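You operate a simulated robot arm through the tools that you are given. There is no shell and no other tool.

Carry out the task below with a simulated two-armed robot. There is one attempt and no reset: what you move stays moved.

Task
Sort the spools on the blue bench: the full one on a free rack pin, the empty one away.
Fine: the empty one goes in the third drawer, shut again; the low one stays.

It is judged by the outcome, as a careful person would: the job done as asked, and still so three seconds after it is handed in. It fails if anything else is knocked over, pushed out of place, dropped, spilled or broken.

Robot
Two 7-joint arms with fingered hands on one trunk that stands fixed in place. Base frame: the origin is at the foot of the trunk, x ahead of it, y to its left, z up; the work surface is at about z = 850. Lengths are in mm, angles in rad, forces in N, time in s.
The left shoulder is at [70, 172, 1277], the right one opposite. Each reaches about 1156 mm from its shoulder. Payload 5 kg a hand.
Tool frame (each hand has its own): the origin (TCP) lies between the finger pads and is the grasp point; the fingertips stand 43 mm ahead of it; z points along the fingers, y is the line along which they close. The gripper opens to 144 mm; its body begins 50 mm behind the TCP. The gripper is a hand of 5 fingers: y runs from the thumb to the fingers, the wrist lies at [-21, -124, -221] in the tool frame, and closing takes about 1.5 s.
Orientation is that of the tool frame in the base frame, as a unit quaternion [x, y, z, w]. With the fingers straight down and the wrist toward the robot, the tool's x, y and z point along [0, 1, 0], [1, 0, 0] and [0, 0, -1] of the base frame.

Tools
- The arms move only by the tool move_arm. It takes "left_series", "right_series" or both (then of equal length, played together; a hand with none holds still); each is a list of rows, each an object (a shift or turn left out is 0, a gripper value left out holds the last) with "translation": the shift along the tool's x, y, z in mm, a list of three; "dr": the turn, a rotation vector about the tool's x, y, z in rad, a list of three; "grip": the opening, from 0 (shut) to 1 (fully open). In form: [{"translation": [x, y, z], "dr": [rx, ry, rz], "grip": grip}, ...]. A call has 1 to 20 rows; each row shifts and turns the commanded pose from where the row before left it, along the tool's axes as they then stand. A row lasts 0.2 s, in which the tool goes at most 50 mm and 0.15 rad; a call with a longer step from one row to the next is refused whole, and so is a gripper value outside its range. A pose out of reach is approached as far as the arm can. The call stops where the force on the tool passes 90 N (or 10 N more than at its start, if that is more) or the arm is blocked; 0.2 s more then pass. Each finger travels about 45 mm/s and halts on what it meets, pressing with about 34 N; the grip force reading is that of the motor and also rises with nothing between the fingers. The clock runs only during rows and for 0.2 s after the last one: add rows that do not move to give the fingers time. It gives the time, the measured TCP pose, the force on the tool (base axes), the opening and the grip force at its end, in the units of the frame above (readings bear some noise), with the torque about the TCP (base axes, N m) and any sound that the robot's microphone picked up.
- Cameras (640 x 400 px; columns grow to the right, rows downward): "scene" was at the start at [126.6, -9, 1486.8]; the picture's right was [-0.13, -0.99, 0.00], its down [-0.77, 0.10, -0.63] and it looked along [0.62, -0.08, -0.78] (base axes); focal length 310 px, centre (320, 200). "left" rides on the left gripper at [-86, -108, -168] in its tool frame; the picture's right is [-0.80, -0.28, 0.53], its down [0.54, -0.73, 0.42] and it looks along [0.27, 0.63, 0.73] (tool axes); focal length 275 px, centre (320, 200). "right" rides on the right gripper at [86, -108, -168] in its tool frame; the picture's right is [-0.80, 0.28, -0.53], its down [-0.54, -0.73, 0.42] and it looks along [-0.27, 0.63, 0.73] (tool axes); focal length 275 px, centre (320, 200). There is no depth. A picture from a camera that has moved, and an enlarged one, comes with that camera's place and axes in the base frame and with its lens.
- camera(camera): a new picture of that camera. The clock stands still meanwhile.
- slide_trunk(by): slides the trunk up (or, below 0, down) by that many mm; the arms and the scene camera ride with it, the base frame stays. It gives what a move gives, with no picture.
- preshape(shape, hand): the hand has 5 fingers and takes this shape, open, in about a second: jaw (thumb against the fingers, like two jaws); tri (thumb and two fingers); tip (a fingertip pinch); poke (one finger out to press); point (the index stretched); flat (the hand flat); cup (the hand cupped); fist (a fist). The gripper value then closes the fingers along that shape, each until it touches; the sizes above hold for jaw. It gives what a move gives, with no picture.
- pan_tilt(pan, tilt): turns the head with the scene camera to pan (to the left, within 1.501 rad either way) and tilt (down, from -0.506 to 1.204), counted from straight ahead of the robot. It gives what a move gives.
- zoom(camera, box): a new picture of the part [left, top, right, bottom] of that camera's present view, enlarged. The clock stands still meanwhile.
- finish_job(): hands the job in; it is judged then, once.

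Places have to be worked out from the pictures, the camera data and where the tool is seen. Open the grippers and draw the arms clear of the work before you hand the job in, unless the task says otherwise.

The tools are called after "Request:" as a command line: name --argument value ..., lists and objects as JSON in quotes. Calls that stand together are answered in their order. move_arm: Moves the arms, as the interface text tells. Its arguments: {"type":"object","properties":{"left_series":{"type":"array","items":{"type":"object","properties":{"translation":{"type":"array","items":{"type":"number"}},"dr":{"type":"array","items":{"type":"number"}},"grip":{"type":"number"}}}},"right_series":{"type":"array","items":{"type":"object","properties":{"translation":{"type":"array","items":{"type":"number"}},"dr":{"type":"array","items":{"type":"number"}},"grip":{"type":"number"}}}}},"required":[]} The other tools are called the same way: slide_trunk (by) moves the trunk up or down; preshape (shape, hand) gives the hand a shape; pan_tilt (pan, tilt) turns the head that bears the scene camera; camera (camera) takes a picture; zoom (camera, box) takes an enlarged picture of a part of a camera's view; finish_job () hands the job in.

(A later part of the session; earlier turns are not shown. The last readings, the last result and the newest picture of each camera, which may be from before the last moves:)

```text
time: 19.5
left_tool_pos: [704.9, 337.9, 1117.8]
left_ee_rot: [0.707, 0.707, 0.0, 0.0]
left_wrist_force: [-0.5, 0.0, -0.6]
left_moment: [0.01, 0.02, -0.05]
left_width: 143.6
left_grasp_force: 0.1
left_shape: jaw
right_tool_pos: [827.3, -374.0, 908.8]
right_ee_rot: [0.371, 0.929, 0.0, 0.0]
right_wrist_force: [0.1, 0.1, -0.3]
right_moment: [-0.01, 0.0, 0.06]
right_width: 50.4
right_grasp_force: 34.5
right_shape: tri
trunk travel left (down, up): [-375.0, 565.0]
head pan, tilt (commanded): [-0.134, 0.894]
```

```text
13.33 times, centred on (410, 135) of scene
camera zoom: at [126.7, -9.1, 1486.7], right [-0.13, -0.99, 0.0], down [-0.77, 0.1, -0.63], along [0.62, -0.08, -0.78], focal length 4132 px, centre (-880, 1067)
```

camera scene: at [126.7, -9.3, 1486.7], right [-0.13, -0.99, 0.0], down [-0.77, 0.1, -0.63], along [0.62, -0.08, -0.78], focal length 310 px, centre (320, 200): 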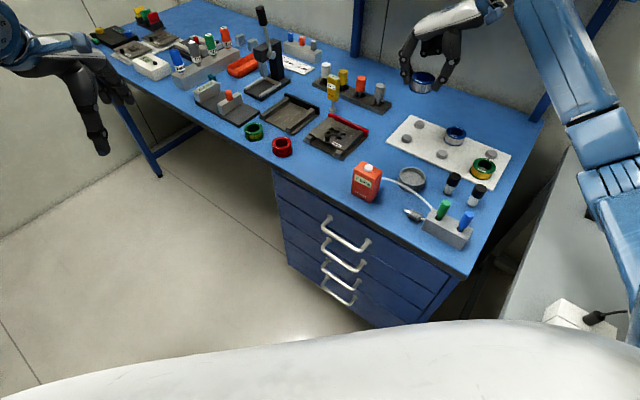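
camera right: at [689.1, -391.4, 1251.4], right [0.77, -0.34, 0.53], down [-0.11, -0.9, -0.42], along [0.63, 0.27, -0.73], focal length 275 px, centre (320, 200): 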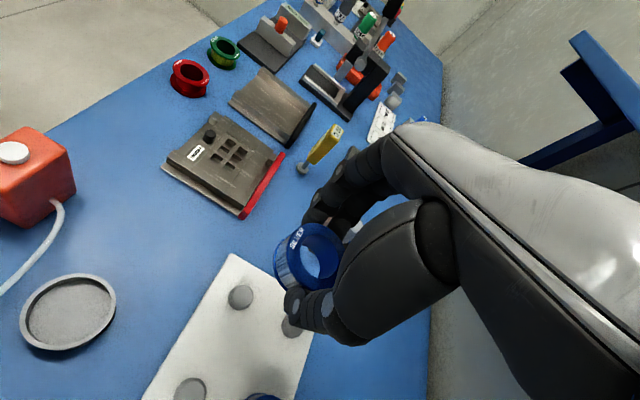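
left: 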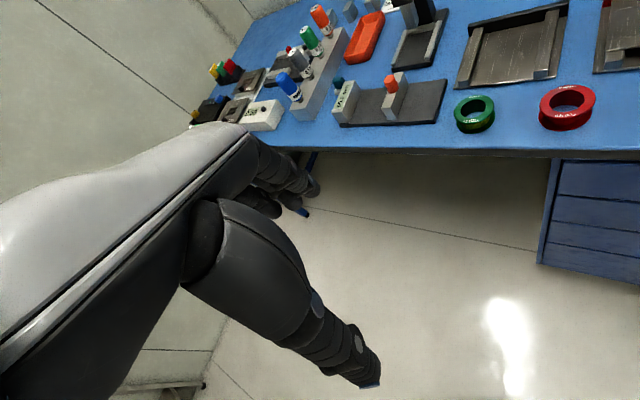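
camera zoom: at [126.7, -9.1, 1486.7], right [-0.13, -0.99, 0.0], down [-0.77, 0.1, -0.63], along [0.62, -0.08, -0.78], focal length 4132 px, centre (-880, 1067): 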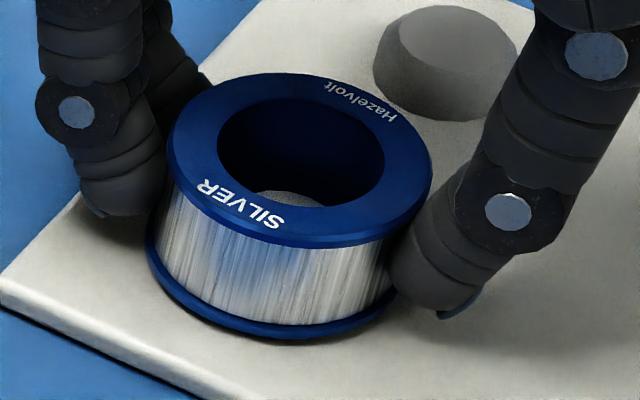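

By the picture the flange is still about 2 mm above the board. I take two more 1 mm steps.

Request:
move_arm --right_series '[{"translation": [0, 0, 1]}, {"translation": [0, 0, 0.7]}, {}]'

Request:
zoom --camera "scene" --box '[390, 120, 430, 150]'

Request:
zoom --camera "right" --box '[280, 220, 350, 280]'

```text
time: 20.3
left_tool_pos: [704.3, 339.6, 1117.7]
left_ee_rot: [0.707, 0.707, 0.0, 0.0]
left_wrist_force: [-0.2, -0.4, -0.7]
left_moment: [-0.02, -0.03, -0.02]
left_width: 143.7
left_grasp_force: 0.1
left_shape: jaw
right_tool_pos: [825.9, -373.5, 906.8]
right_ee_rot: [0.372, 0.928, 0.0, -0.001]
right_wrist_force: [0.6, -1.2, 1.3]
right_moment: [0.0, 0.01, 0.0]
right_width: 50.5
right_grasp_force: 33.9
right_shape: tri
trunk travel left (down, up): [-375.0, 565.0]
head pan, tilt (commanded): [-0.134, 0.894]
```

```text
13.33 times, centred on (410, 135) of scene
camera zoom: at [126.6, -9.0, 1486.8], right [-0.13, -0.99, 0.0], down [-0.77, 0.1, -0.63], along [0.62, -0.08, -0.78], focal length 4132 px, centre (-880, 1067)
```

zoom: 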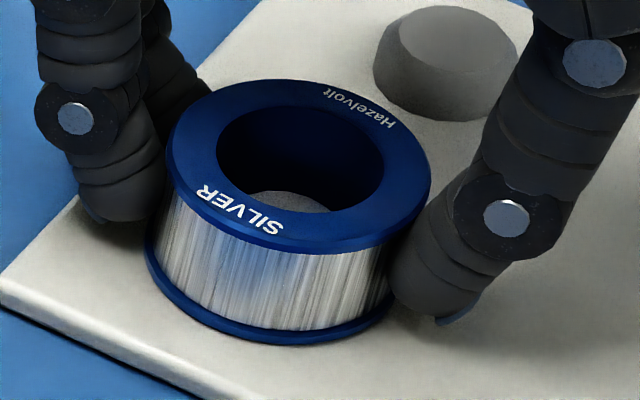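

```text
6.67 times, centred on (315, 250) of right
camera zoom: at [690.5, -392.6, 1074.7], right [0.77, -0.34, 0.53], down [-0.11, -0.9, -0.42], along [0.63, 0.27, -0.73], focal length 1835 px, centre (353, -133)
```

zoom: 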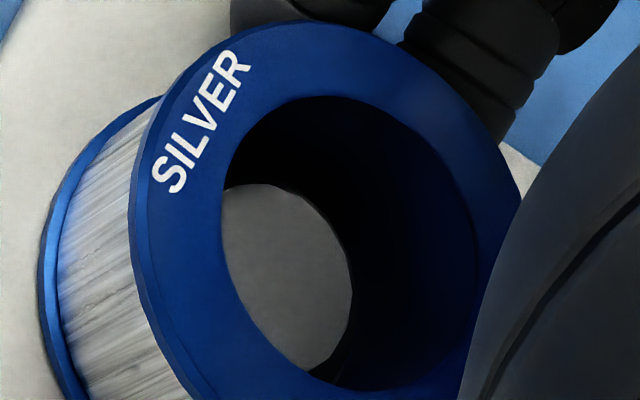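

The spool is within a millimetre of the board and round the pin. One more small step, then I check the force.

Request:
move_arm --right_series '[{"translation": [0, 0, 0.6]}, {}, {}]'

```text
time: 21.1
left_tool_pos: [703.1, 340.2, 1118.6]
left_ee_rot: [0.707, 0.707, -0.001, 0.0]
left_wrist_force: [-0.6, -0.2, 0.2]
left_moment: [-0.01, 0.01, 0.02]
left_width: 143.6
left_grasp_force: 0.0
left_shape: jaw
right_tool_pos: [827.4, -374.4, 906.9]
right_ee_rot: [0.372, 0.928, -0.001, -0.001]
right_wrist_force: [1.1, -0.2, 4.4]
right_moment: [0.05, -0.06, -0.03]
right_width: 50.6
right_grasp_force: 34.1
right_shape: tri
trunk travel left (down, up): [-375.0, 565.0]
head pan, tilt (commanded): [-0.134, 0.894]
```

A 4.4 N upward force shows the spool rests on the board. I open the fingers to about 85 mm, then look.

Request:
move_arm --right_series '[{"grip": 0.45}, {"grip": 0.6}, {}, {}, {}]'

Request:
zoom --camera "scene" --box '[390, 115, 440, 150]'

Request:
camera --camera "right"

```text
time: 22.3
left_tool_pos: [704.1, 338.8, 1118.8]
left_ee_rot: [0.707, 0.707, 0.0, 0.0]
left_wrist_force: [0.6, 0.2, -0.1]
left_moment: [-0.03, -0.02, 0.0]
left_width: 143.6
left_grasp_force: 0.0
left_shape: jaw
right_tool_pos: [827.1, -374.7, 906.7]
right_ee_rot: [0.372, 0.928, -0.001, 0.0]
right_wrist_force: [0.3, 0.3, 0.3]
right_moment: [0.0, -0.03, 0.02]
right_width: 85.9
right_grasp_force: 0.0
right_shape: tri
trunk travel left (down, up): [-375.0, 565.0]
head pan, tilt (commanded): [-0.134, 0.894]
```

```text
11.43 times, centred on (415, 132) of scene
camera zoom: at [126.6, -9.0, 1486.7], right [-0.13, -0.99, 0.0], down [-0.77, 0.1, -0.63], along [0.62, -0.08, -0.78], focal length 3541 px, centre (-766, 971)
```

zoom: 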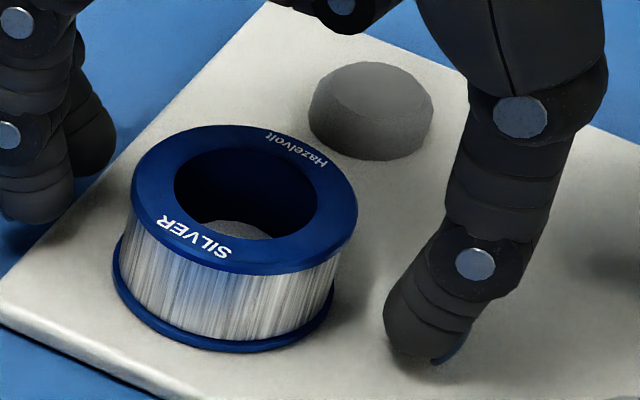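

```text
taken
camera right: at [690.5, -392.6, 1073.7], right [0.77, -0.34, 0.53], down [-0.11, -0.9, -0.42], along [0.63, 0.27, -0.73], focal length 275 px, centre (320, 200)
```

right: 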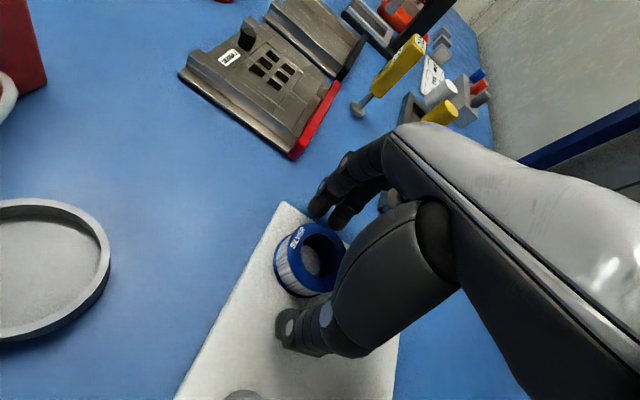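

The silver spool sits flat over its pin with the hand clear. I raise the right hand straight up and park it back near its starting place above the bench.

Request:
move_arm --right_series '[{"translation": [0, 0, -10]}, {"translation": [0, 0, -20]}, {"translation": [0, 0, -30]}, {"translation": [0, 0, -40]}, {"translation": [0, 0, -40]}, {"translation": [0, 0, -40]}, {"translation": [0, 0, -40]}, {"translation": [39, -10.5, 0]}, {"translation": [39, -10.5, 0]}, {"translation": [39, -10.5, 0]}, {"translation": [39, -10.5, 0]}, {"translation": [39, -10.5, 0]}, {}]'

Request:
camera --camera "scene"

Request:
zoom --camera "scene" --box '[380, 100, 520, 190]'

```text
time: 25.1
left_tool_pos: [705.4, 340.1, 1118.0]
left_ee_rot: [0.707, 0.707, -0.001, -0.001]
left_wrist_force: [0.6, -0.6, 0.5]
left_moment: [-0.01, 0.01, 0.02]
left_width: 143.7
left_grasp_force: 0.1
left_shape: jaw
right_tool_pos: [651.5, -276.4, 1126.7]
right_ee_rot: [0.371, 0.929, 0.0, -0.001]
right_wrist_force: [-0.1, -0.3, -0.5]
right_moment: [0.06, 0.0, -0.02]
right_width: 86.2
right_grasp_force: 0.2
right_shape: tri
trunk travel left (down, up): [-375.0, 565.0]
head pan, tilt (commanded): [-0.134, 0.894]
```

```text
taken
camera scene: at [127.5, -9.2, 1486.6], right [-0.13, -0.99, 0.0], down [-0.77, 0.1, -0.63], along [0.62, -0.08, -0.78], focal length 310 px, centre (320, 200)
```

scene: 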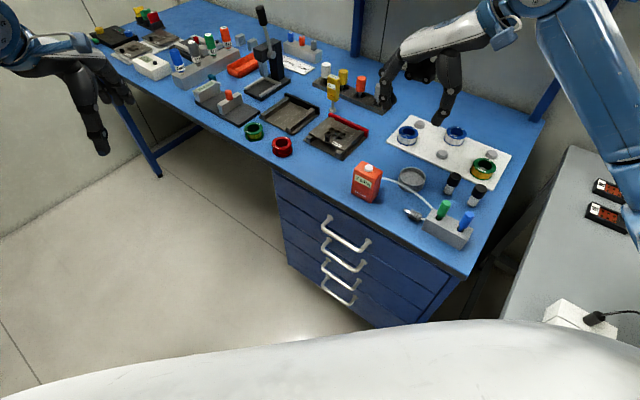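

```text
4.44 times, centred on (450, 145) of scene
camera zoom: at [127.5, -9.2, 1486.6], right [-0.13, -0.99, 0.0], down [-0.77, 0.1, -0.63], along [0.62, -0.08, -0.78], focal length 1377 px, centre (-258, 444)
```

zoom: 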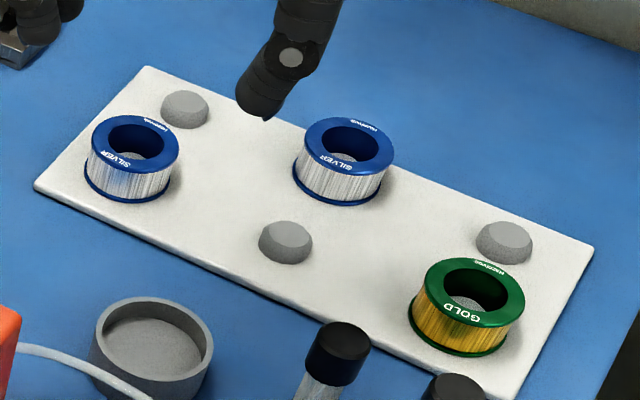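

The silver spool is flat on its pin and its neighbours are undisturbed. Now I study the drawer fronts closely for the third drawer's handle.

Request:
zoom --camera "scene" --box '[270, 170, 400, 250]'

Request:
zoom --camera "scene" --box '[280, 230, 400, 330]'

Request:
zoom --camera "scene" --box '[360, 220, 480, 330]'

```text
4.92 times, centred on (335, 210) of scene
camera zoom: at [127.5, -9.2, 1486.6], right [-0.13, -0.99, 0.0], down [-0.77, 0.1, -0.63], along [0.62, -0.08, -0.78], focal length 1526 px, centre (246, 151)
```

zoom: 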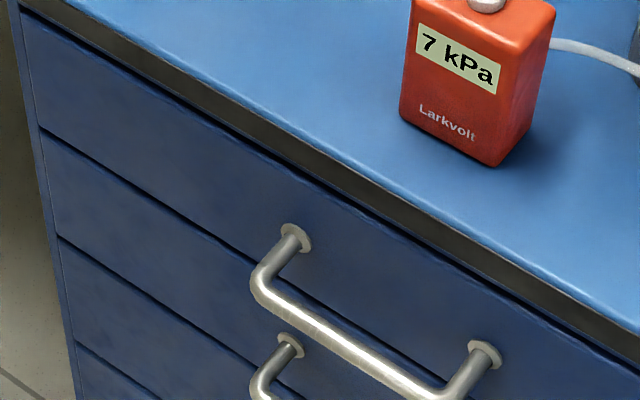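

```text
4.00 times, centred on (340, 280) of scene
camera zoom: at [127.5, -9.2, 1486.6], right [-0.13, -0.99, 0.0], down [-0.77, 0.1, -0.63], along [0.62, -0.08, -0.78], focal length 1240 px, centre (240, -120)
```

zoom: 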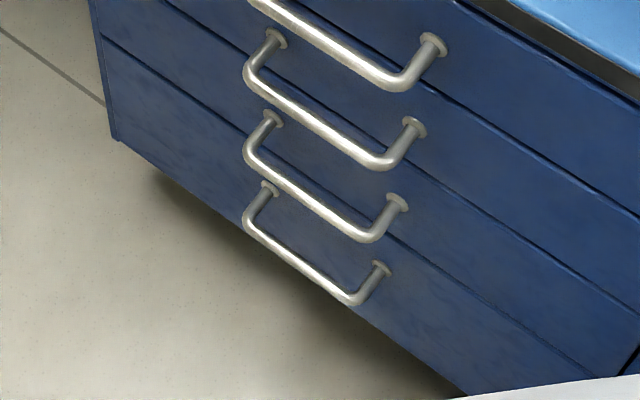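

```text
3.64 times, centred on (420, 275) of scene
camera zoom: at [127.5, -9.2, 1486.6], right [-0.13, -0.99, 0.0], down [-0.77, 0.1, -0.63], along [0.62, -0.08, -0.78], focal length 1127 px, centre (-44, -73)
```

zoom: 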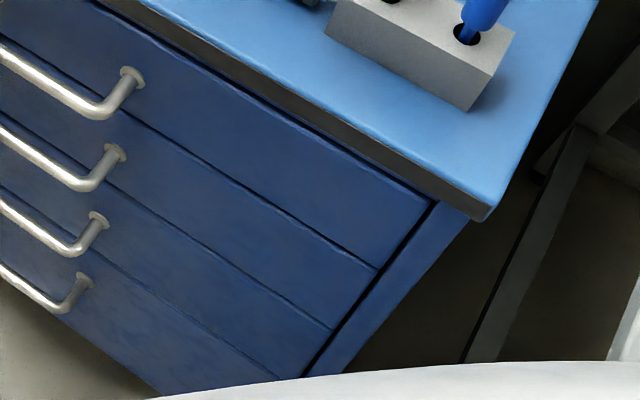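

Each handle is at the middle of its drawer front; the third one is at roughly (555, -120, 500). I bring the left hand down in front of the bench and yaw it to face the drawers, staying well outside the bench edge.

Request:
move_arm --left_series '[{"translation": [-27.5, -23, 27]}, {"translation": [-27.5, -23, 27]}, {"translation": [-27.5, -23, 27]}, {"translation": [-27.5, -23, 27]}, {"translation": [-27.5, -23, 27]}, {"translation": [-27.5, -23, 27]}, {"translation": [-27.5, -23, 27]}, {"translation": [-27.5, -23, 27]}, {"dr": [0, 0, 0.127]}, {"dr": [0, 0, 0.127]}, {"dr": [0, 0, 0.127]}, {"dr": [0, 0, 0.127]}, {"dr": [0, 0, 0.127]}, {"dr": [0, 0, 0.126]}, {}]'

Request:
camera --camera "scene"

Request:
camera --camera "left"

```text
time: 28.3
left_tool_pos: [520.4, 118.4, 901.4]
left_ee_rot: [0.92, 0.393, 0.0, 0.0]
left_wrist_force: [-0.8, 0.6, -0.3]
left_moment: [0.04, 0.01, 0.02]
left_width: 143.8
left_grasp_force: 0.0
left_shape: jaw
right_tool_pos: [651.0, -278.5, 1126.8]
right_ee_rot: [0.372, 0.928, 0.001, -0.001]
right_wrist_force: [0.4, 0.3, -0.4]
right_moment: [0.03, -0.03, 0.0]
right_width: 85.8
right_grasp_force: 0.1
right_shape: tri
trunk travel left (down, up): [-375.0, 565.0]
head pan, tilt (commanded): [-0.134, 0.894]
```

```text
taken
camera scene: at [126.3, -9.3, 1486.8], right [-0.13, -0.99, 0.0], down [-0.77, 0.1, -0.63], along [0.62, -0.08, -0.78], focal length 310 px, centre (320, 200)
```

scene: 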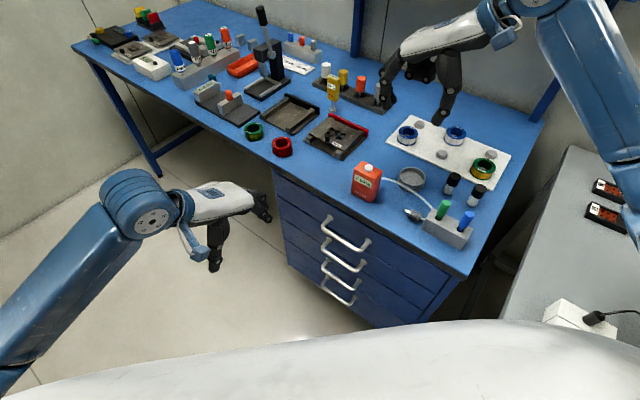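

```text
taken
camera left: at [381.9, 131.5, 1069.2], right [-0.76, -0.38, -0.53], down [-0.15, 0.89, -0.42], along [0.64, -0.24, -0.73], focal length 275 px, centre (320, 200)
```

left: 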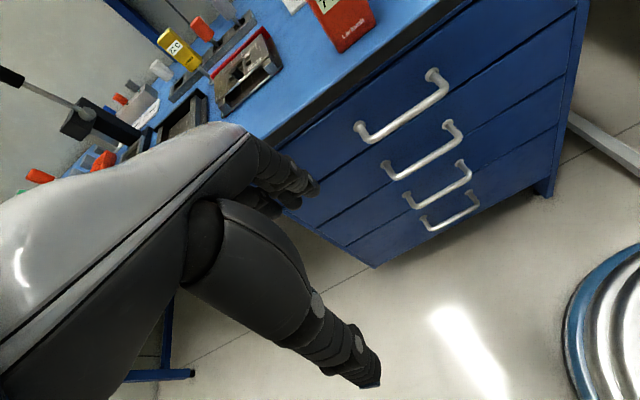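

The left camera now sees all four drawer fronts. I zoom in there to triangulate the third handle.

Request:
zoom --camera "left" --box '[340, 50, 500, 250]'

Request:
zoom --camera "left" --box '[390, 140, 490, 240]'

Request:
zoom --camera "scene" --box '[310, 230, 380, 310]'

```text
2.00 times, centred on (420, 150) of left
camera zoom: at [381.9, 131.5, 1069.2], right [-0.76, -0.38, -0.53], down [-0.15, 0.89, -0.42], along [0.64, -0.24, -0.73], focal length 551 px, centre (120, 300)
```

zoom: 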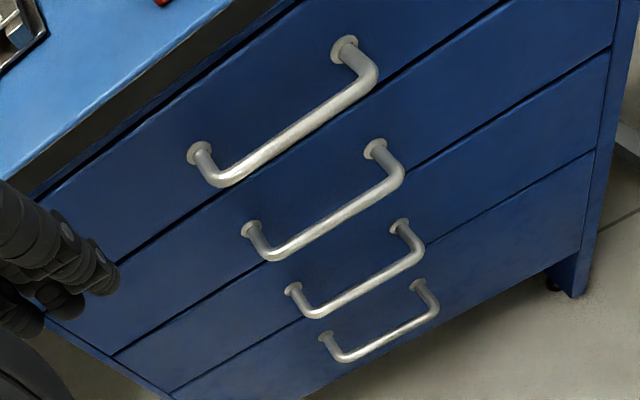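

```text
4.00 times, centred on (440, 190) of left
camera zoom: at [381.9, 131.5, 1069.2], right [-0.76, -0.38, -0.53], down [-0.15, 0.89, -0.42], along [0.64, -0.24, -0.73], focal length 1101 px, centre (-160, 240)
```

zoom: 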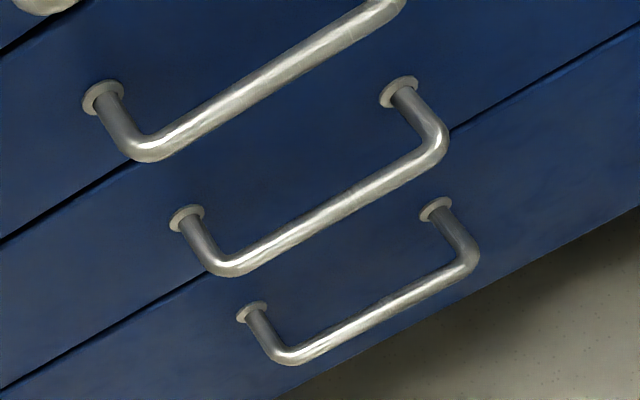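

```text
5.00 times, centred on (345, 270) of scene
camera zoom: at [126.3, -9.3, 1486.8], right [-0.13, -0.99, 0.0], down [-0.77, 0.1, -0.63], along [0.62, -0.08, -0.78], focal length 1549 px, centre (195, -150)
```

zoom: 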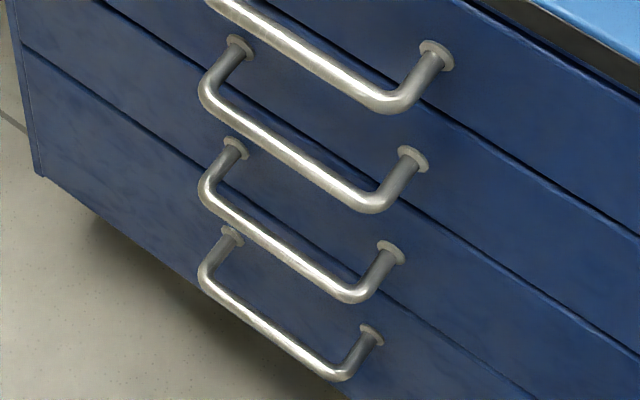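

Triangulating the two views, the third handle's bar is centred at about (561, -125, 508), running along (0.70, 0.71), about 41 mm proud of the drawer front. I give the left hand the tri shape and pitch it so the fingers will come onto the bar from slightly above.

Request:
preshape --hand "left" --shape "tri"

Request:
move_arm --left_series '[{"dr": [0, 0, 0.019], "grip": 0.42}, {"dr": [-0.142, 0, 0]}, {"dr": [-0.142, 0, 0]}, {"dr": [-0.142, 0, 0]}, {"dr": [-0.142, 0, 0]}, {"dr": [-0.142, 0, 0]}, {"dr": [-0.142, 0, 0]}, {"dr": [-0.142, 0, 0]}, {"dr": [-0.14, 0, 0]}, {}]'

Request:
camera --camera "scene"

Request:
camera --camera "left"

```text
time: 29.2
left_tool_pos: [520.2, 119.9, 901.6]
left_ee_rot: [0.919, 0.393, 0.0, 0.001]
left_wrist_force: [-0.6, 0.0, 0.4]
left_moment: [-0.03, 0.02, -0.01]
left_width: 143.8
left_grasp_force: 0.1
left_shape: tri
right_tool_pos: [649.6, -277.8, 1127.0]
right_ee_rot: [0.371, 0.928, 0.0, 0.0]
right_wrist_force: [-0.2, -0.4, -0.2]
right_moment: [0.01, -0.02, 0.0]
right_width: 86.2
right_grasp_force: 0.2
right_shape: tri
trunk travel left (down, up): [-375.0, 565.0]
head pan, tilt (commanded): [-0.134, 0.894]
```

```text
time: 31.4
left_tool_pos: [519.6, 119.3, 901.4]
left_ee_rot: [0.779, 0.325, 0.207, 0.495]
left_wrist_force: [-0.2, -0.2, 0.1]
left_moment: [-0.02, 0.01, -0.01]
left_width: 60.8
left_grasp_force: 0.1
left_shape: tri
right_tool_pos: [650.4, -277.9, 1127.0]
right_ee_rot: [0.372, 0.928, 0.0, 0.0]
right_wrist_force: [0.1, 0.0, 0.8]
right_moment: [0.01, -0.01, -0.04]
right_width: 86.2
right_grasp_force: 0.0
right_shape: tri
trunk travel left (down, up): [-375.0, 565.0]
head pan, tilt (commanded): [-0.134, 0.894]
```

```text
taken
camera scene: at [126.3, -9.1, 1486.8], right [-0.13, -0.99, 0.0], down [-0.77, 0.1, -0.63], along [0.62, -0.08, -0.78], focal length 310 px, centre (320, 200)
```

scene: 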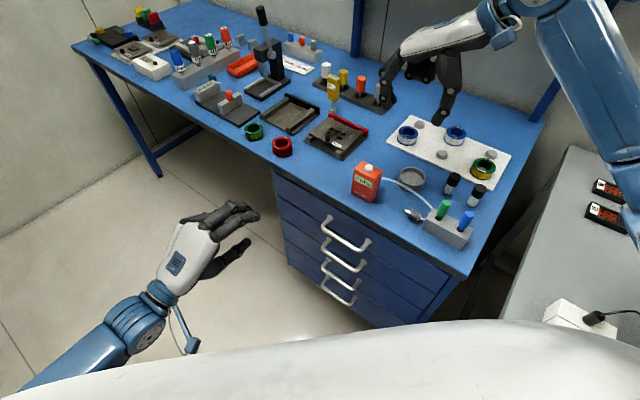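

```text
taken
camera left: at [318.4, 197.3, 873.4], right [-0.3, -0.82, -0.48], down [0.44, 0.33, -0.84], along [0.85, -0.46, 0.26], focal length 275 px, centre (320, 200)
```

left: 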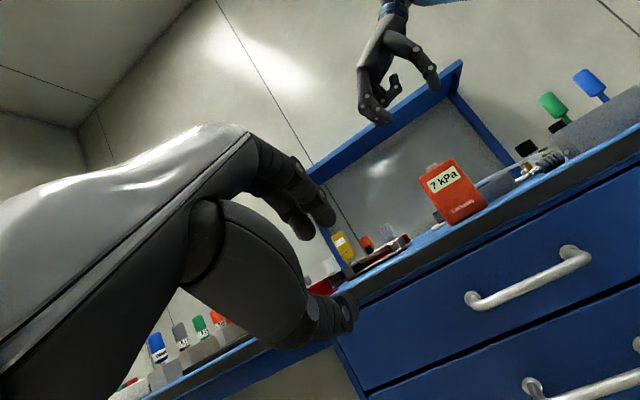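

The hand is oriented as intended. I bring it down to a point about 80 mm short of the third handle.

Request:
move_arm --left_series '[{"translation": [-14.9, -27.15, 24.3]}, {"translation": [-14.9, -27.15, 24.3]}, {"translation": [-14.9, -27.15, 24.3]}, {"translation": [-14.9, -27.15, 24.3]}, {"translation": [-14.9, -27.15, 24.3]}, {"translation": [-14.9, -27.15, 24.3]}, {"translation": [-14.9, -27.15, 24.3]}, {"translation": [-14.9, -27.15, 24.3]}, {"translation": [-14.9, -27.15, 24.3]}, {"translation": [-14.9, -27.15, 24.3]}, {}]'

Request:
camera --camera "scene"

Request:
camera --camera "left"

```text
time: 33.8
left_tool_pos: [489.8, -58.6, 552.8]
left_ee_rot: [0.779, 0.325, 0.206, 0.495]
left_wrist_force: [-0.5, 0.2, 0.2]
left_moment: [-0.01, 0.01, 0.02]
left_width: 61.1
left_grasp_force: 0.2
left_shape: tri
right_tool_pos: [650.3, -276.6, 1126.4]
right_ee_rot: [0.371, 0.928, -0.002, -0.001]
right_wrist_force: [0.5, 0.4, -0.4]
right_moment: [-0.03, 0.0, 0.03]
right_width: 86.1
right_grasp_force: 0.0
right_shape: tri
trunk travel left (down, up): [-375.0, 565.0]
head pan, tilt (commanded): [-0.134, 0.894]
```

```text
taken
camera scene: at [126.0, -8.4, 1486.8], right [-0.13, -0.99, 0.0], down [-0.77, 0.1, -0.63], along [0.62, -0.08, -0.78], focal length 310 px, centre (320, 200)
```

scene: 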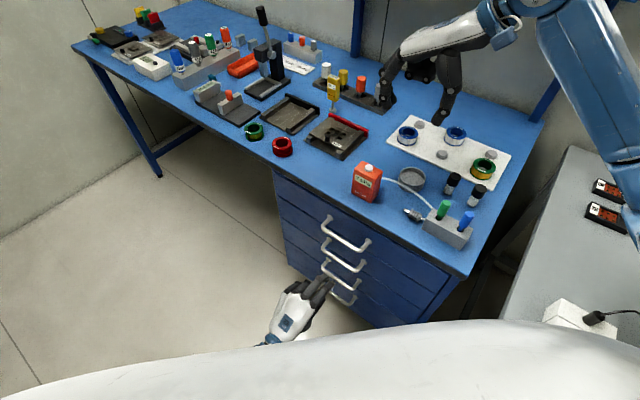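

```text
taken
camera left: at [289.9, 18.5, 525.4], right [-0.3, -0.82, -0.48], down [0.44, 0.33, -0.84], along [0.85, -0.46, 0.26], focal length 275 px, centre (320, 200)
```

left: 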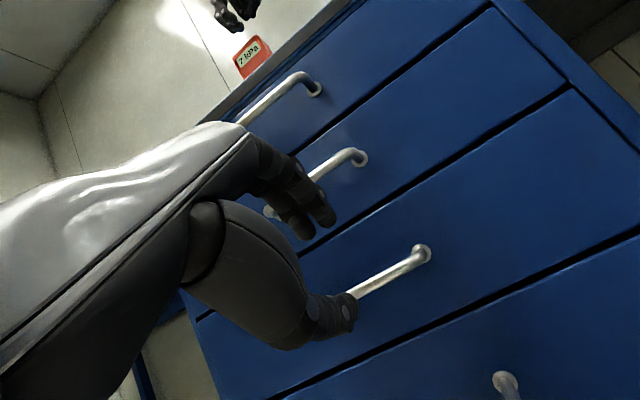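

The hand is in front of the third drawer: handle 3's bar runs just behind the thumb in the left view. I zoom to measure it relative to the fingers before approaching.

Request:
zoom --camera "left" --box '[240, 140, 460, 340]'

Request:
zoom --camera "scene" --box '[260, 230, 390, 350]'

```text
2.00 times, centred on (350, 240) of left
camera zoom: at [289.9, 18.5, 525.4], right [-0.3, -0.82, -0.48], down [0.44, 0.33, -0.84], along [0.85, -0.46, 0.26], focal length 551 px, centre (260, 120)
```

zoom: 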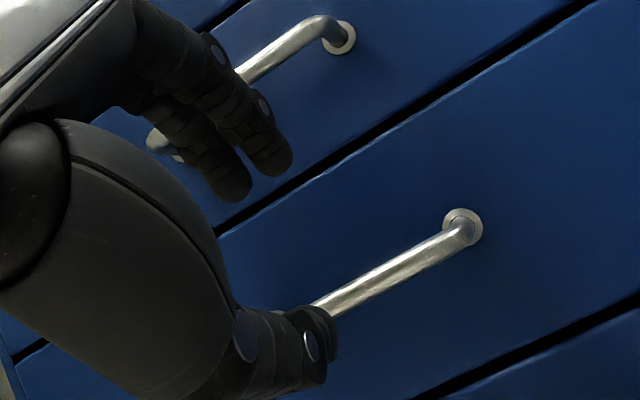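

```text
3.33 times, centred on (325, 290) of scene
camera zoom: at [126.0, -8.4, 1486.8], right [-0.13, -0.99, 0.0], down [-0.77, 0.1, -0.63], along [0.62, -0.08, -0.78], focal length 1033 px, centre (303, -100)
```

zoom: 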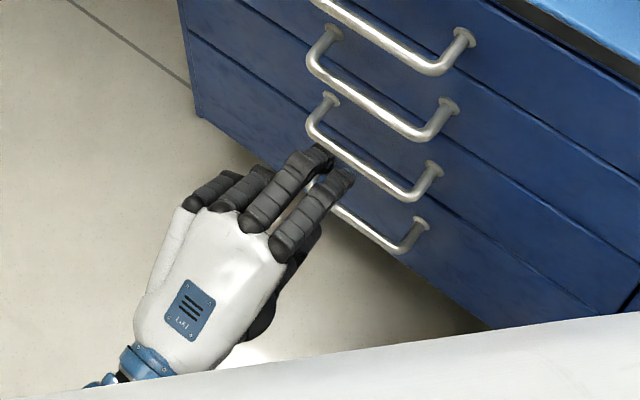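

Re-fitting with this view puts the bar slightly lower, at about (564, -126, 499). I narrow the fingers a little, correct downward and advance halfway.

Request:
move_arm --left_series '[{"translation": [0, -3, 10], "grip": 0.36}, {"translation": [0, -3, 15]}, {"translation": [0, 0, 15]}, {}]'

Request:
zoom --camera "left" --box '[240, 140, 460, 340]'

Request:
zoom --camera "scene" --box '[290, 230, 380, 310]'

```text
time: 34.8
left_tool_pos: [513.1, -84.2, 531.3]
left_ee_rot: [0.778, 0.324, 0.207, 0.497]
left_wrist_force: [0.4, 0.1, 0.0]
left_moment: [0.02, -0.01, -0.01]
left_width: 52.0
left_grasp_force: 0.0
left_shape: tri
right_tool_pos: [649.1, -277.8, 1125.6]
right_ee_rot: [0.371, 0.929, 0.001, 0.0]
right_wrist_force: [0.1, 0.6, 0.2]
right_moment: [-0.02, -0.02, 0.04]
right_width: 86.3
right_grasp_force: 0.1
right_shape: tri
trunk travel left (down, up): [-375.0, 565.0]
head pan, tilt (commanded): [-0.134, 0.894]
```

```text
2.00 times, centred on (350, 240) of left
camera zoom: at [312.1, -6.2, 503.0], right [-0.3, -0.82, -0.48], down [0.44, 0.33, -0.84], along [0.85, -0.46, 0.26], focal length 551 px, centre (260, 120)
```

zoom: 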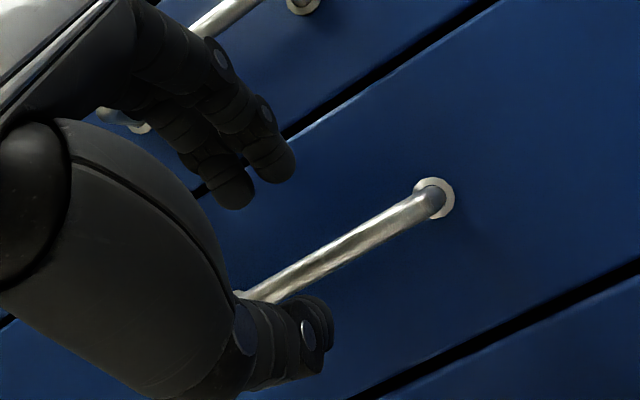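

```text
5.00 times, centred on (335, 270) of scene
camera zoom: at [126.1, -8.8, 1486.8], right [-0.13, -0.99, 0.0], down [-0.77, 0.1, -0.63], along [0.62, -0.08, -0.78], focal length 1549 px, centre (245, -150)
```

zoom: 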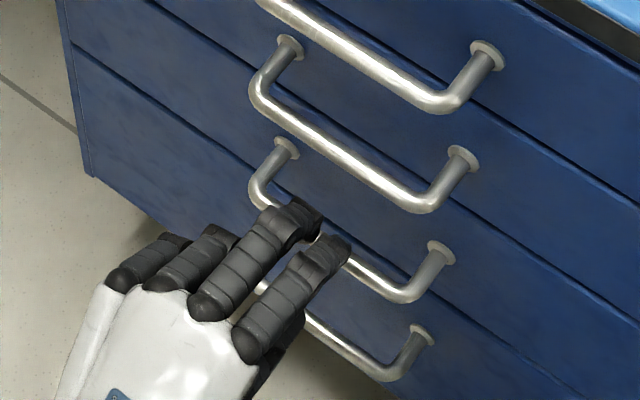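

The bar now lines up between the thumb (below) and the two fingers (above). I advance the remaining distance in small steps.

Request:
move_arm --left_series '[{"translation": [0, 0, 12]}, {"translation": [0, 0, 12]}, {"translation": [0, 0, 10]}, {}]'

Request:
zoom --camera "left" --box '[240, 140, 460, 340]'

Request:
zoom --camera "scene" --box '[300, 230, 380, 300]'

```text
time: 35.8
left_tool_pos: [536.9, -105.4, 516.6]
left_ee_rot: [0.779, 0.324, 0.207, 0.496]
left_wrist_force: [-0.4, -0.2, 0.0]
left_moment: [-0.02, -0.01, 0.0]
left_width: 52.3
left_grasp_force: 0.0
left_shape: tri
right_tool_pos: [649.7, -277.3, 1126.1]
right_ee_rot: [0.371, 0.929, 0.0, 0.0]
right_wrist_force: [0.3, 0.3, 0.7]
right_moment: [0.01, 0.04, 0.02]
right_width: 86.2
right_grasp_force: 0.0
right_shape: tri
trunk travel left (down, up): [-375.0, 565.0]
head pan, tilt (commanded): [-0.134, 0.894]
```

```text
2.00 times, centred on (350, 240) of left
camera zoom: at [334.5, -27.7, 488.8], right [-0.3, -0.82, -0.48], down [0.44, 0.33, -0.84], along [0.85, -0.46, 0.26], focal length 551 px, centre (260, 120)
```

zoom: 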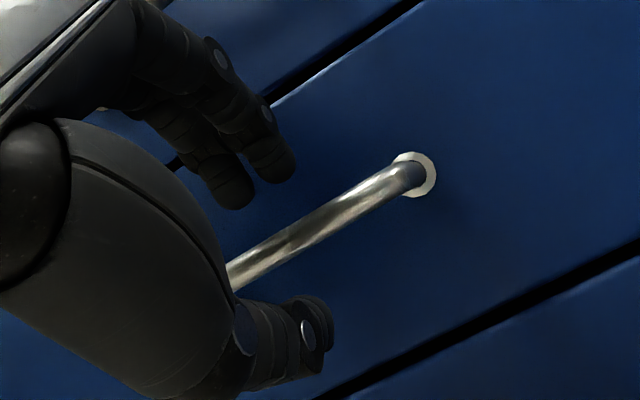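

```text
5.71 times, centred on (340, 265) of scene
camera zoom: at [126.3, -8.9, 1486.8], right [-0.13, -0.99, 0.0], down [-0.77, 0.1, -0.63], along [0.62, -0.08, -0.78], focal length 1771 px, centre (206, -171)
```

zoom: 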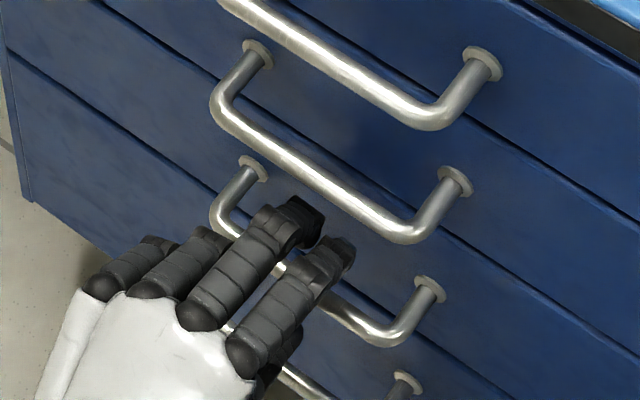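

The fingers are over the bar of the third handle and the thumb beneath it. I go in about 11 mm further and close on the bar.

Request:
move_arm --left_series '[{"translation": [0, 0, 6]}, {"translation": [0, 0, 5]}, {"grip": 0.0}, {}, {}, {}, {}, {}]'

Request:
zoom --camera "left" --box '[240, 140, 460, 340]'

Request:
zoom --camera "scene" --box '[300, 230, 380, 300]'

```text
time: 37.6
left_tool_pos: [543.3, -113.9, 510.5]
left_ee_rot: [0.779, 0.324, 0.206, 0.496]
left_wrist_force: [1.3, -4.2, -6.6]
left_moment: [0.03, 0.08, 0.0]
left_width: 4.7
left_grasp_force: 33.7
left_shape: tri
right_tool_pos: [651.5, -277.5, 1126.1]
right_ee_rot: [0.372, 0.928, 0.001, -0.001]
right_wrist_force: [0.6, 0.0, -0.2]
right_moment: [-0.01, -0.03, -0.01]
right_width: 86.1
right_grasp_force: 0.0
right_shape: tri
trunk travel left (down, up): [-375.0, 565.0]
head pan, tilt (commanded): [-0.134, 0.894]
```

```text
2.00 times, centred on (350, 240) of left
camera zoom: at [342.0, -35.3, 483.8], right [-0.3, -0.82, -0.48], down [0.43, 0.33, -0.84], along [0.85, -0.46, 0.26], focal length 551 px, centre (260, 120)
```

zoom: 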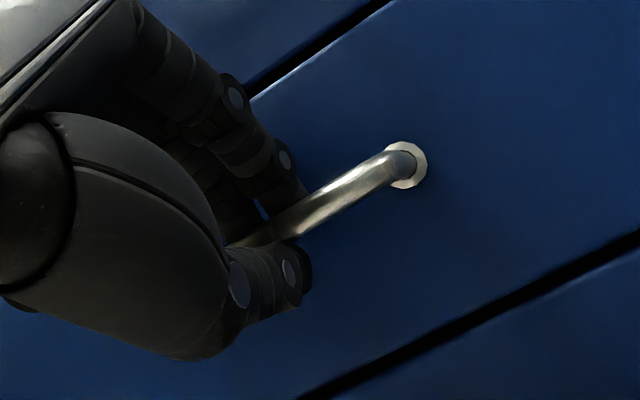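

```text
5.71 times, centred on (340, 265) of scene
camera zoom: at [127.2, -9.6, 1486.7], right [-0.13, -0.99, 0.0], down [-0.77, 0.1, -0.63], along [0.62, -0.08, -0.78], focal length 1771 px, centre (206, -171)
```

zoom: 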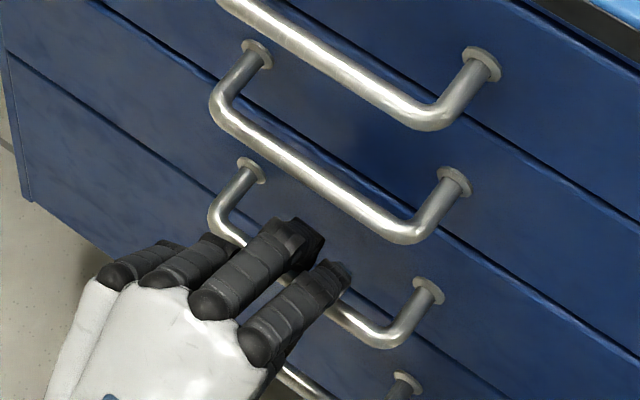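

The fingers grip the bar with small side forces. I start pulling straight outwards, gently, and watch the force.

Request:
move_arm --left_series '[{"translation": [0, -2.1, -4.5]}, {"translation": [0, -3.0, -6.3]}, {"translation": [0, -3.4, -7.2]}, {"translation": [0, -3.4, -7.2]}, {}]'

Request:
camera --camera "scene"

Request:
camera --camera "left"

```text
time: 38.8
left_tool_pos: [523.0, -92.4, 510.7]
left_ee_rot: [0.779, 0.325, 0.206, 0.495]
left_wrist_force: [0.7, -1.3, -8.8]
left_moment: [0.11, 0.12, -0.04]
left_width: 4.6
left_grasp_force: 34.3
left_shape: tri
right_tool_pos: [649.7, -277.6, 1126.1]
right_ee_rot: [0.371, 0.929, 0.001, -0.001]
right_wrist_force: [-0.2, 0.1, -0.4]
right_moment: [0.0, 0.0, 0.01]
right_width: 86.2
right_grasp_force: 0.1
right_shape: tri
trunk travel left (down, up): [-375.0, 565.0]
head pan, tilt (commanded): [-0.134, 0.894]
```

```text
taken
camera scene: at [127.3, -9.5, 1486.6], right [-0.13, -0.99, 0.0], down [-0.77, 0.1, -0.63], along [0.62, -0.08, -0.78], focal length 310 px, centre (320, 200)
```

scene: 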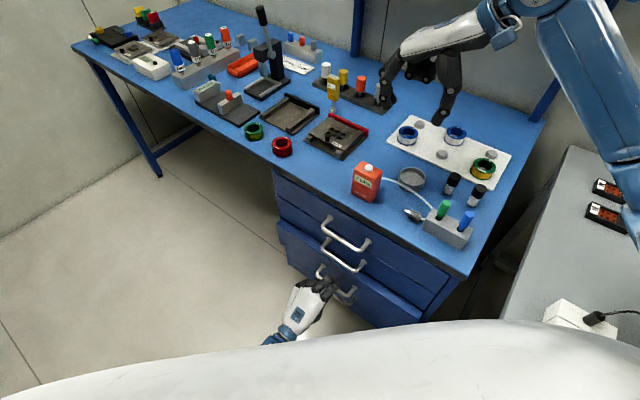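

```text
taken
camera left: at [321.9, -15.5, 484.1], right [-0.3, -0.82, -0.48], down [0.43, 0.33, -0.84], along [0.85, -0.46, 0.26], focal length 275 px, centre (320, 200)
```

left: 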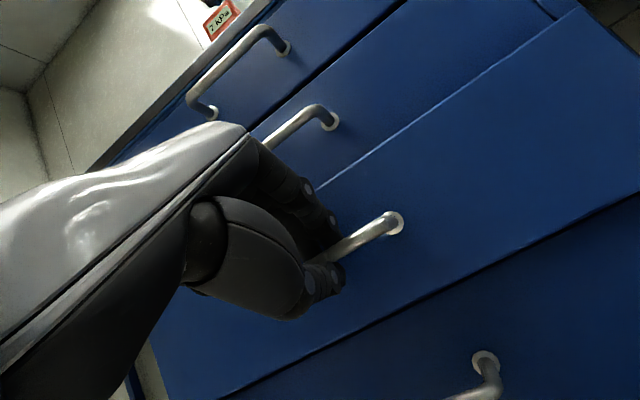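

The third drawer is coming out with almost no force, and the others stay shut. I keep pulling, about 160 mm more.

Request:
move_arm --left_series '[{"translation": [0, -6.3, -13.6]}, {"translation": [0, -6.8, -14.5]}, {"translation": [0, -6.8, -14.5]}, {"translation": [0, -6.8, -14.5]}, {"translation": [0, -6.8, -14.5]}, {"translation": [0, -6.8, -14.5]}, {}]'

Request:
camera --camera "scene"

```text
time: 40.4
left_tool_pos: [456.5, -26.4, 511.0]
left_ee_rot: [0.778, 0.325, 0.207, 0.496]
left_wrist_force: [2.8, 5.6, -2.2]
left_moment: [0.05, 0.01, 0.14]
left_width: 5.0
left_grasp_force: 33.1
left_shape: tri
right_tool_pos: [651.4, -277.1, 1126.4]
right_ee_rot: [0.372, 0.928, 0.0, 0.0]
right_wrist_force: [0.3, 0.1, -0.3]
right_moment: [0.02, -0.04, 0.01]
right_width: 86.2
right_grasp_force: 0.2
right_shape: tri
trunk travel left (down, up): [-375.0, 565.0]
head pan, tilt (commanded): [-0.134, 0.894]
```

```text
taken
camera scene: at [127.1, -9.0, 1486.8], right [-0.13, -0.99, 0.0], down [-0.77, 0.1, -0.63], along [0.62, -0.08, -0.78], focal length 310 px, centre (320, 200)
```

scene: 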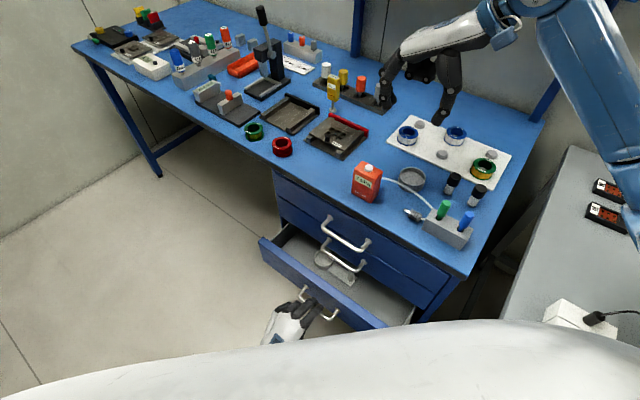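

The drawer is about 120 mm open and some items show inside. I pull about 90 mm further to make room.

Request:
move_arm --left_series '[{"translation": [0, -6.3, -13.6]}, {"translation": [0, -6.8, -14.5]}, {"translation": [0, -6.8, -14.5]}, {"translation": [0, -6.8, -14.5]}, {"translation": [0, -6.8, -14.5]}, {"translation": [0, -4, -8.5]}, {}]'

Request:
camera --camera "scene"

Request:
zoom --camera "scene" --box '[220, 200, 460, 350]'

```text
time: 42.0
left_tool_pos: [394.4, 36.1, 511.3]
left_ee_rot: [0.778, 0.325, 0.207, 0.496]
left_wrist_force: [3.1, 2.9, -9.7]
left_moment: [0.15, 0.16, 0.11]
left_width: 5.0
left_grasp_force: 34.2
left_shape: tri
right_tool_pos: [650.5, -278.2, 1126.4]
right_ee_rot: [0.371, 0.929, 0.0, 0.0]
right_wrist_force: [-0.4, -0.8, -0.1]
right_moment: [-0.03, 0.0, 0.01]
right_width: 86.1
right_grasp_force: 0.0
right_shape: tri
trunk travel left (down, up): [-375.0, 565.0]
head pan, tilt (commanded): [-0.134, 0.894]
```

```text
taken
camera scene: at [127.2, -9.0, 1486.6], right [-0.13, -0.99, 0.0], down [-0.77, 0.1, -0.63], along [0.62, -0.08, -0.78], focal length 310 px, centre (320, 200)
```

scene: 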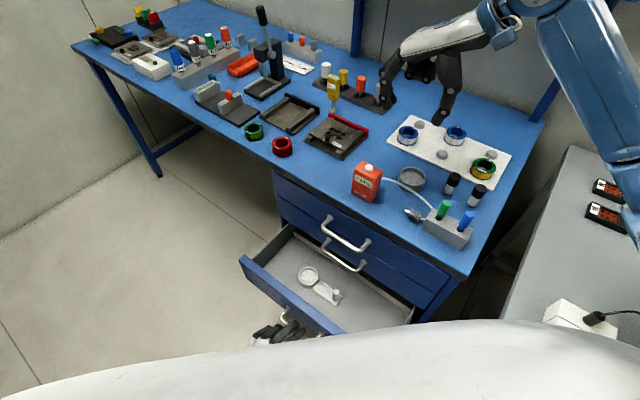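

```text
2.67 times, centred on (340, 275) of scene
camera zoom: at [127.2, -9.0, 1486.6], right [-0.13, -0.99, 0.0], down [-0.77, 0.1, -0.63], along [0.62, -0.08, -0.78], focal length 826 px, centre (267, 0)
```

zoom: 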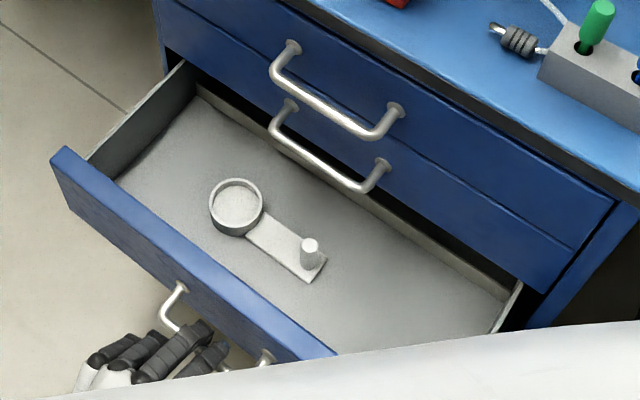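

The drawer is about 215 mm open, holding a small dish and a plate with a peg, with a clear patch at its left end around (637, 59). I keep the left hand on the handle and send the right hand above the copper spool at about (839, 10).

Request:
move_arm --right_series '[{"translation": [7.75, 42.3, 0]}, {"translation": [7.75, 42.3, 0]}, {"translation": [7.75, 42.3, 0]}, {"translation": [7.75, 42.3, 0]}, {"translation": [7.75, 42.3, 0]}, {"translation": [7.75, 42.3, 0]}, {"translation": [7.75, 42.3, 0]}, {"translation": [7.75, 42.3, 0]}, {"translation": [0, 0, 40]}, {"translation": [0, 0, 40]}, {"translation": [0, 0, 40]}, {"translation": [0, 0, 28]}, {}]'

Request:
camera --camera "right"

Request:
camera --camera "scene"

Request:
zoom --camera "scene" --box '[230, 80, 340, 170]'

```text
time: 44.8
left_tool_pos: [393.7, 36.4, 511.8]
left_ee_rot: [0.778, 0.325, 0.207, 0.496]
left_wrist_force: [1.1, 2.6, -13.0]
left_moment: [0.21, 0.18, 0.05]
left_width: 4.9
left_grasp_force: 34.0
left_shape: tri
right_tool_pos: [837.0, 9.1, 978.3]
right_ee_rot: [0.372, 0.928, 0.0, 0.001]
right_wrist_force: [-0.2, 0.0, -0.1]
right_moment: [0.01, 0.0, -0.01]
right_width: 86.3
right_grasp_force: 0.0
right_shape: tri
trunk travel left (down, up): [-375.0, 565.0]
head pan, tilt (commanded): [-0.134, 0.894]
```

```text
taken
camera right: at [701.4, -8.8, 1145.6], right [0.77, -0.34, 0.53], down [-0.11, -0.9, -0.42], along [0.63, 0.27, -0.73], focal length 275 px, centre (320, 200)
```

right: 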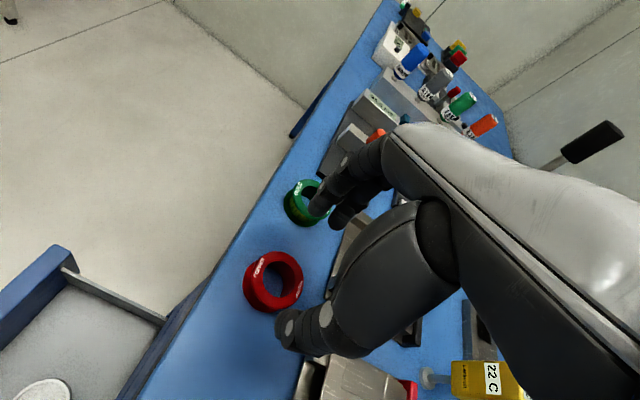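

```text
taken
camera scene: at [127.2, -8.9, 1486.7], right [-0.13, -0.99, 0.0], down [-0.77, 0.1, -0.63], along [0.62, -0.08, -0.78], focal length 310 px, centre (320, 200)
```

scene: 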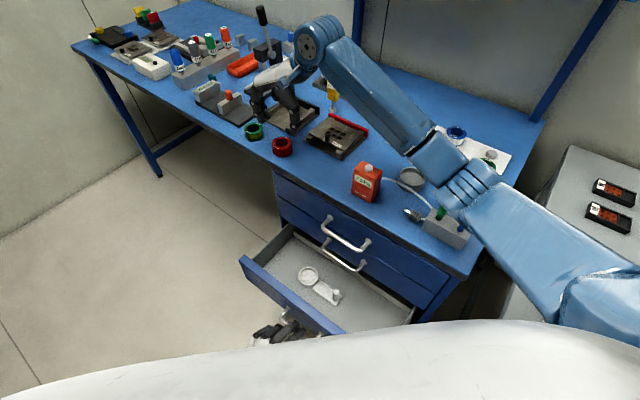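

```text
4.44 times, centred on (285, 125) of scene
camera zoom: at [127.2, -8.9, 1486.7], right [-0.13, -0.99, 0.0], down [-0.77, 0.1, -0.63], along [0.62, -0.08, -0.78], focal length 1377 px, centre (476, 533)
```

zoom: 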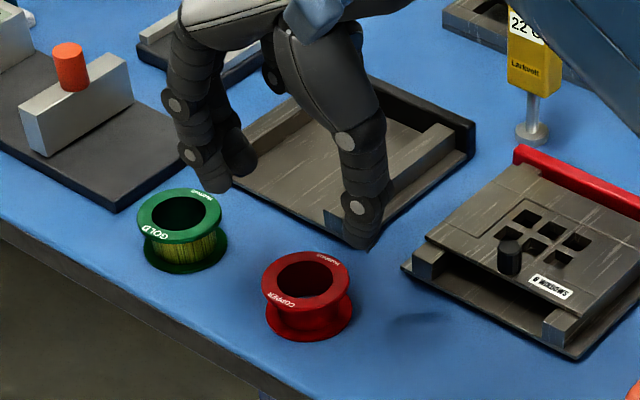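

The copper spool appears in the hand camera at almost the same spot as the silver one did. I shift 3 mm, narrow the fingers and descend partway while checking that the arm clears things on the bench.

Request:
move_arm --right_series '[{"translation": [-1, -3, 0], "grip": 0.56}, {"translation": [0, 0, 21]}, {"translation": [0, 0, 21]}, {"translation": [0, 0, 21]}, {}]'

Request:
camera --camera "scene"

Request:
zoom --camera "scene" --box '[235, 110, 315, 165]'

Request:
zoom --camera "right" --box '[220, 130, 380, 380]'

```text
time: 46.0
left_tool_pos: [393.3, 36.3, 511.6]
left_ee_rot: [0.779, 0.325, 0.206, 0.495]
left_wrist_force: [1.9, -0.1, -13.6]
left_moment: [0.19, 0.19, 0.06]
left_width: 5.0
left_grasp_force: 34.1
left_shape: tri
right_tool_pos: [837.0, 7.1, 916.9]
right_ee_rot: [0.371, 0.929, 0.0, 0.0]
right_wrist_force: [-0.5, 0.2, 0.6]
right_moment: [0.05, 0.01, 0.01]
right_width: 81.0
right_grasp_force: 0.0
right_shape: tri
trunk travel left (down, up): [-375.0, 565.0]
head pan, tilt (commanded): [-0.134, 0.894]
```

```text
taken
camera scene: at [127.1, -8.9, 1486.7], right [-0.13, -0.99, 0.0], down [-0.77, 0.1, -0.63], along [0.62, -0.08, -0.78], focal length 310 px, centre (320, 200)
```

scene: 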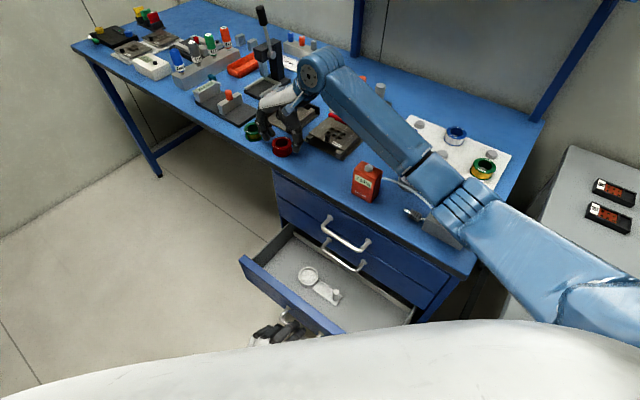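

```text
7.27 times, centred on (275, 138) of scene
camera zoom: at [127.1, -8.9, 1486.7], right [-0.13, -0.99, 0.0], down [-0.77, 0.1, -0.63], along [0.62, -0.08, -0.78], focal length 2254 px, centre (647, 654)
```

zoom: 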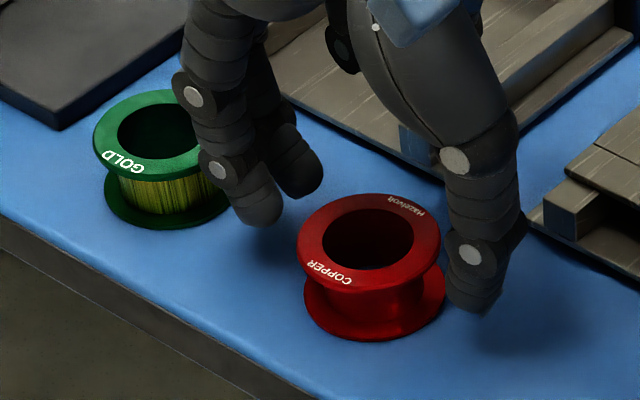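

```text
1.60 times, centred on (300, 255) of right
camera zoom: at [700.6, -12.2, 1082.9], right [0.77, -0.34, 0.53], down [-0.11, -0.9, -0.42], along [0.63, 0.27, -0.73], focal length 440 px, centre (352, 112)
```

zoom: 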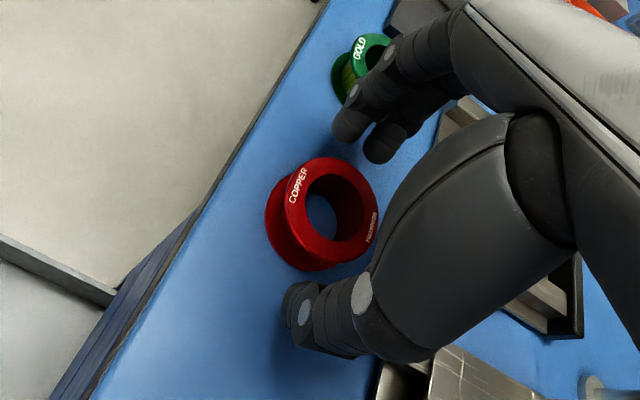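

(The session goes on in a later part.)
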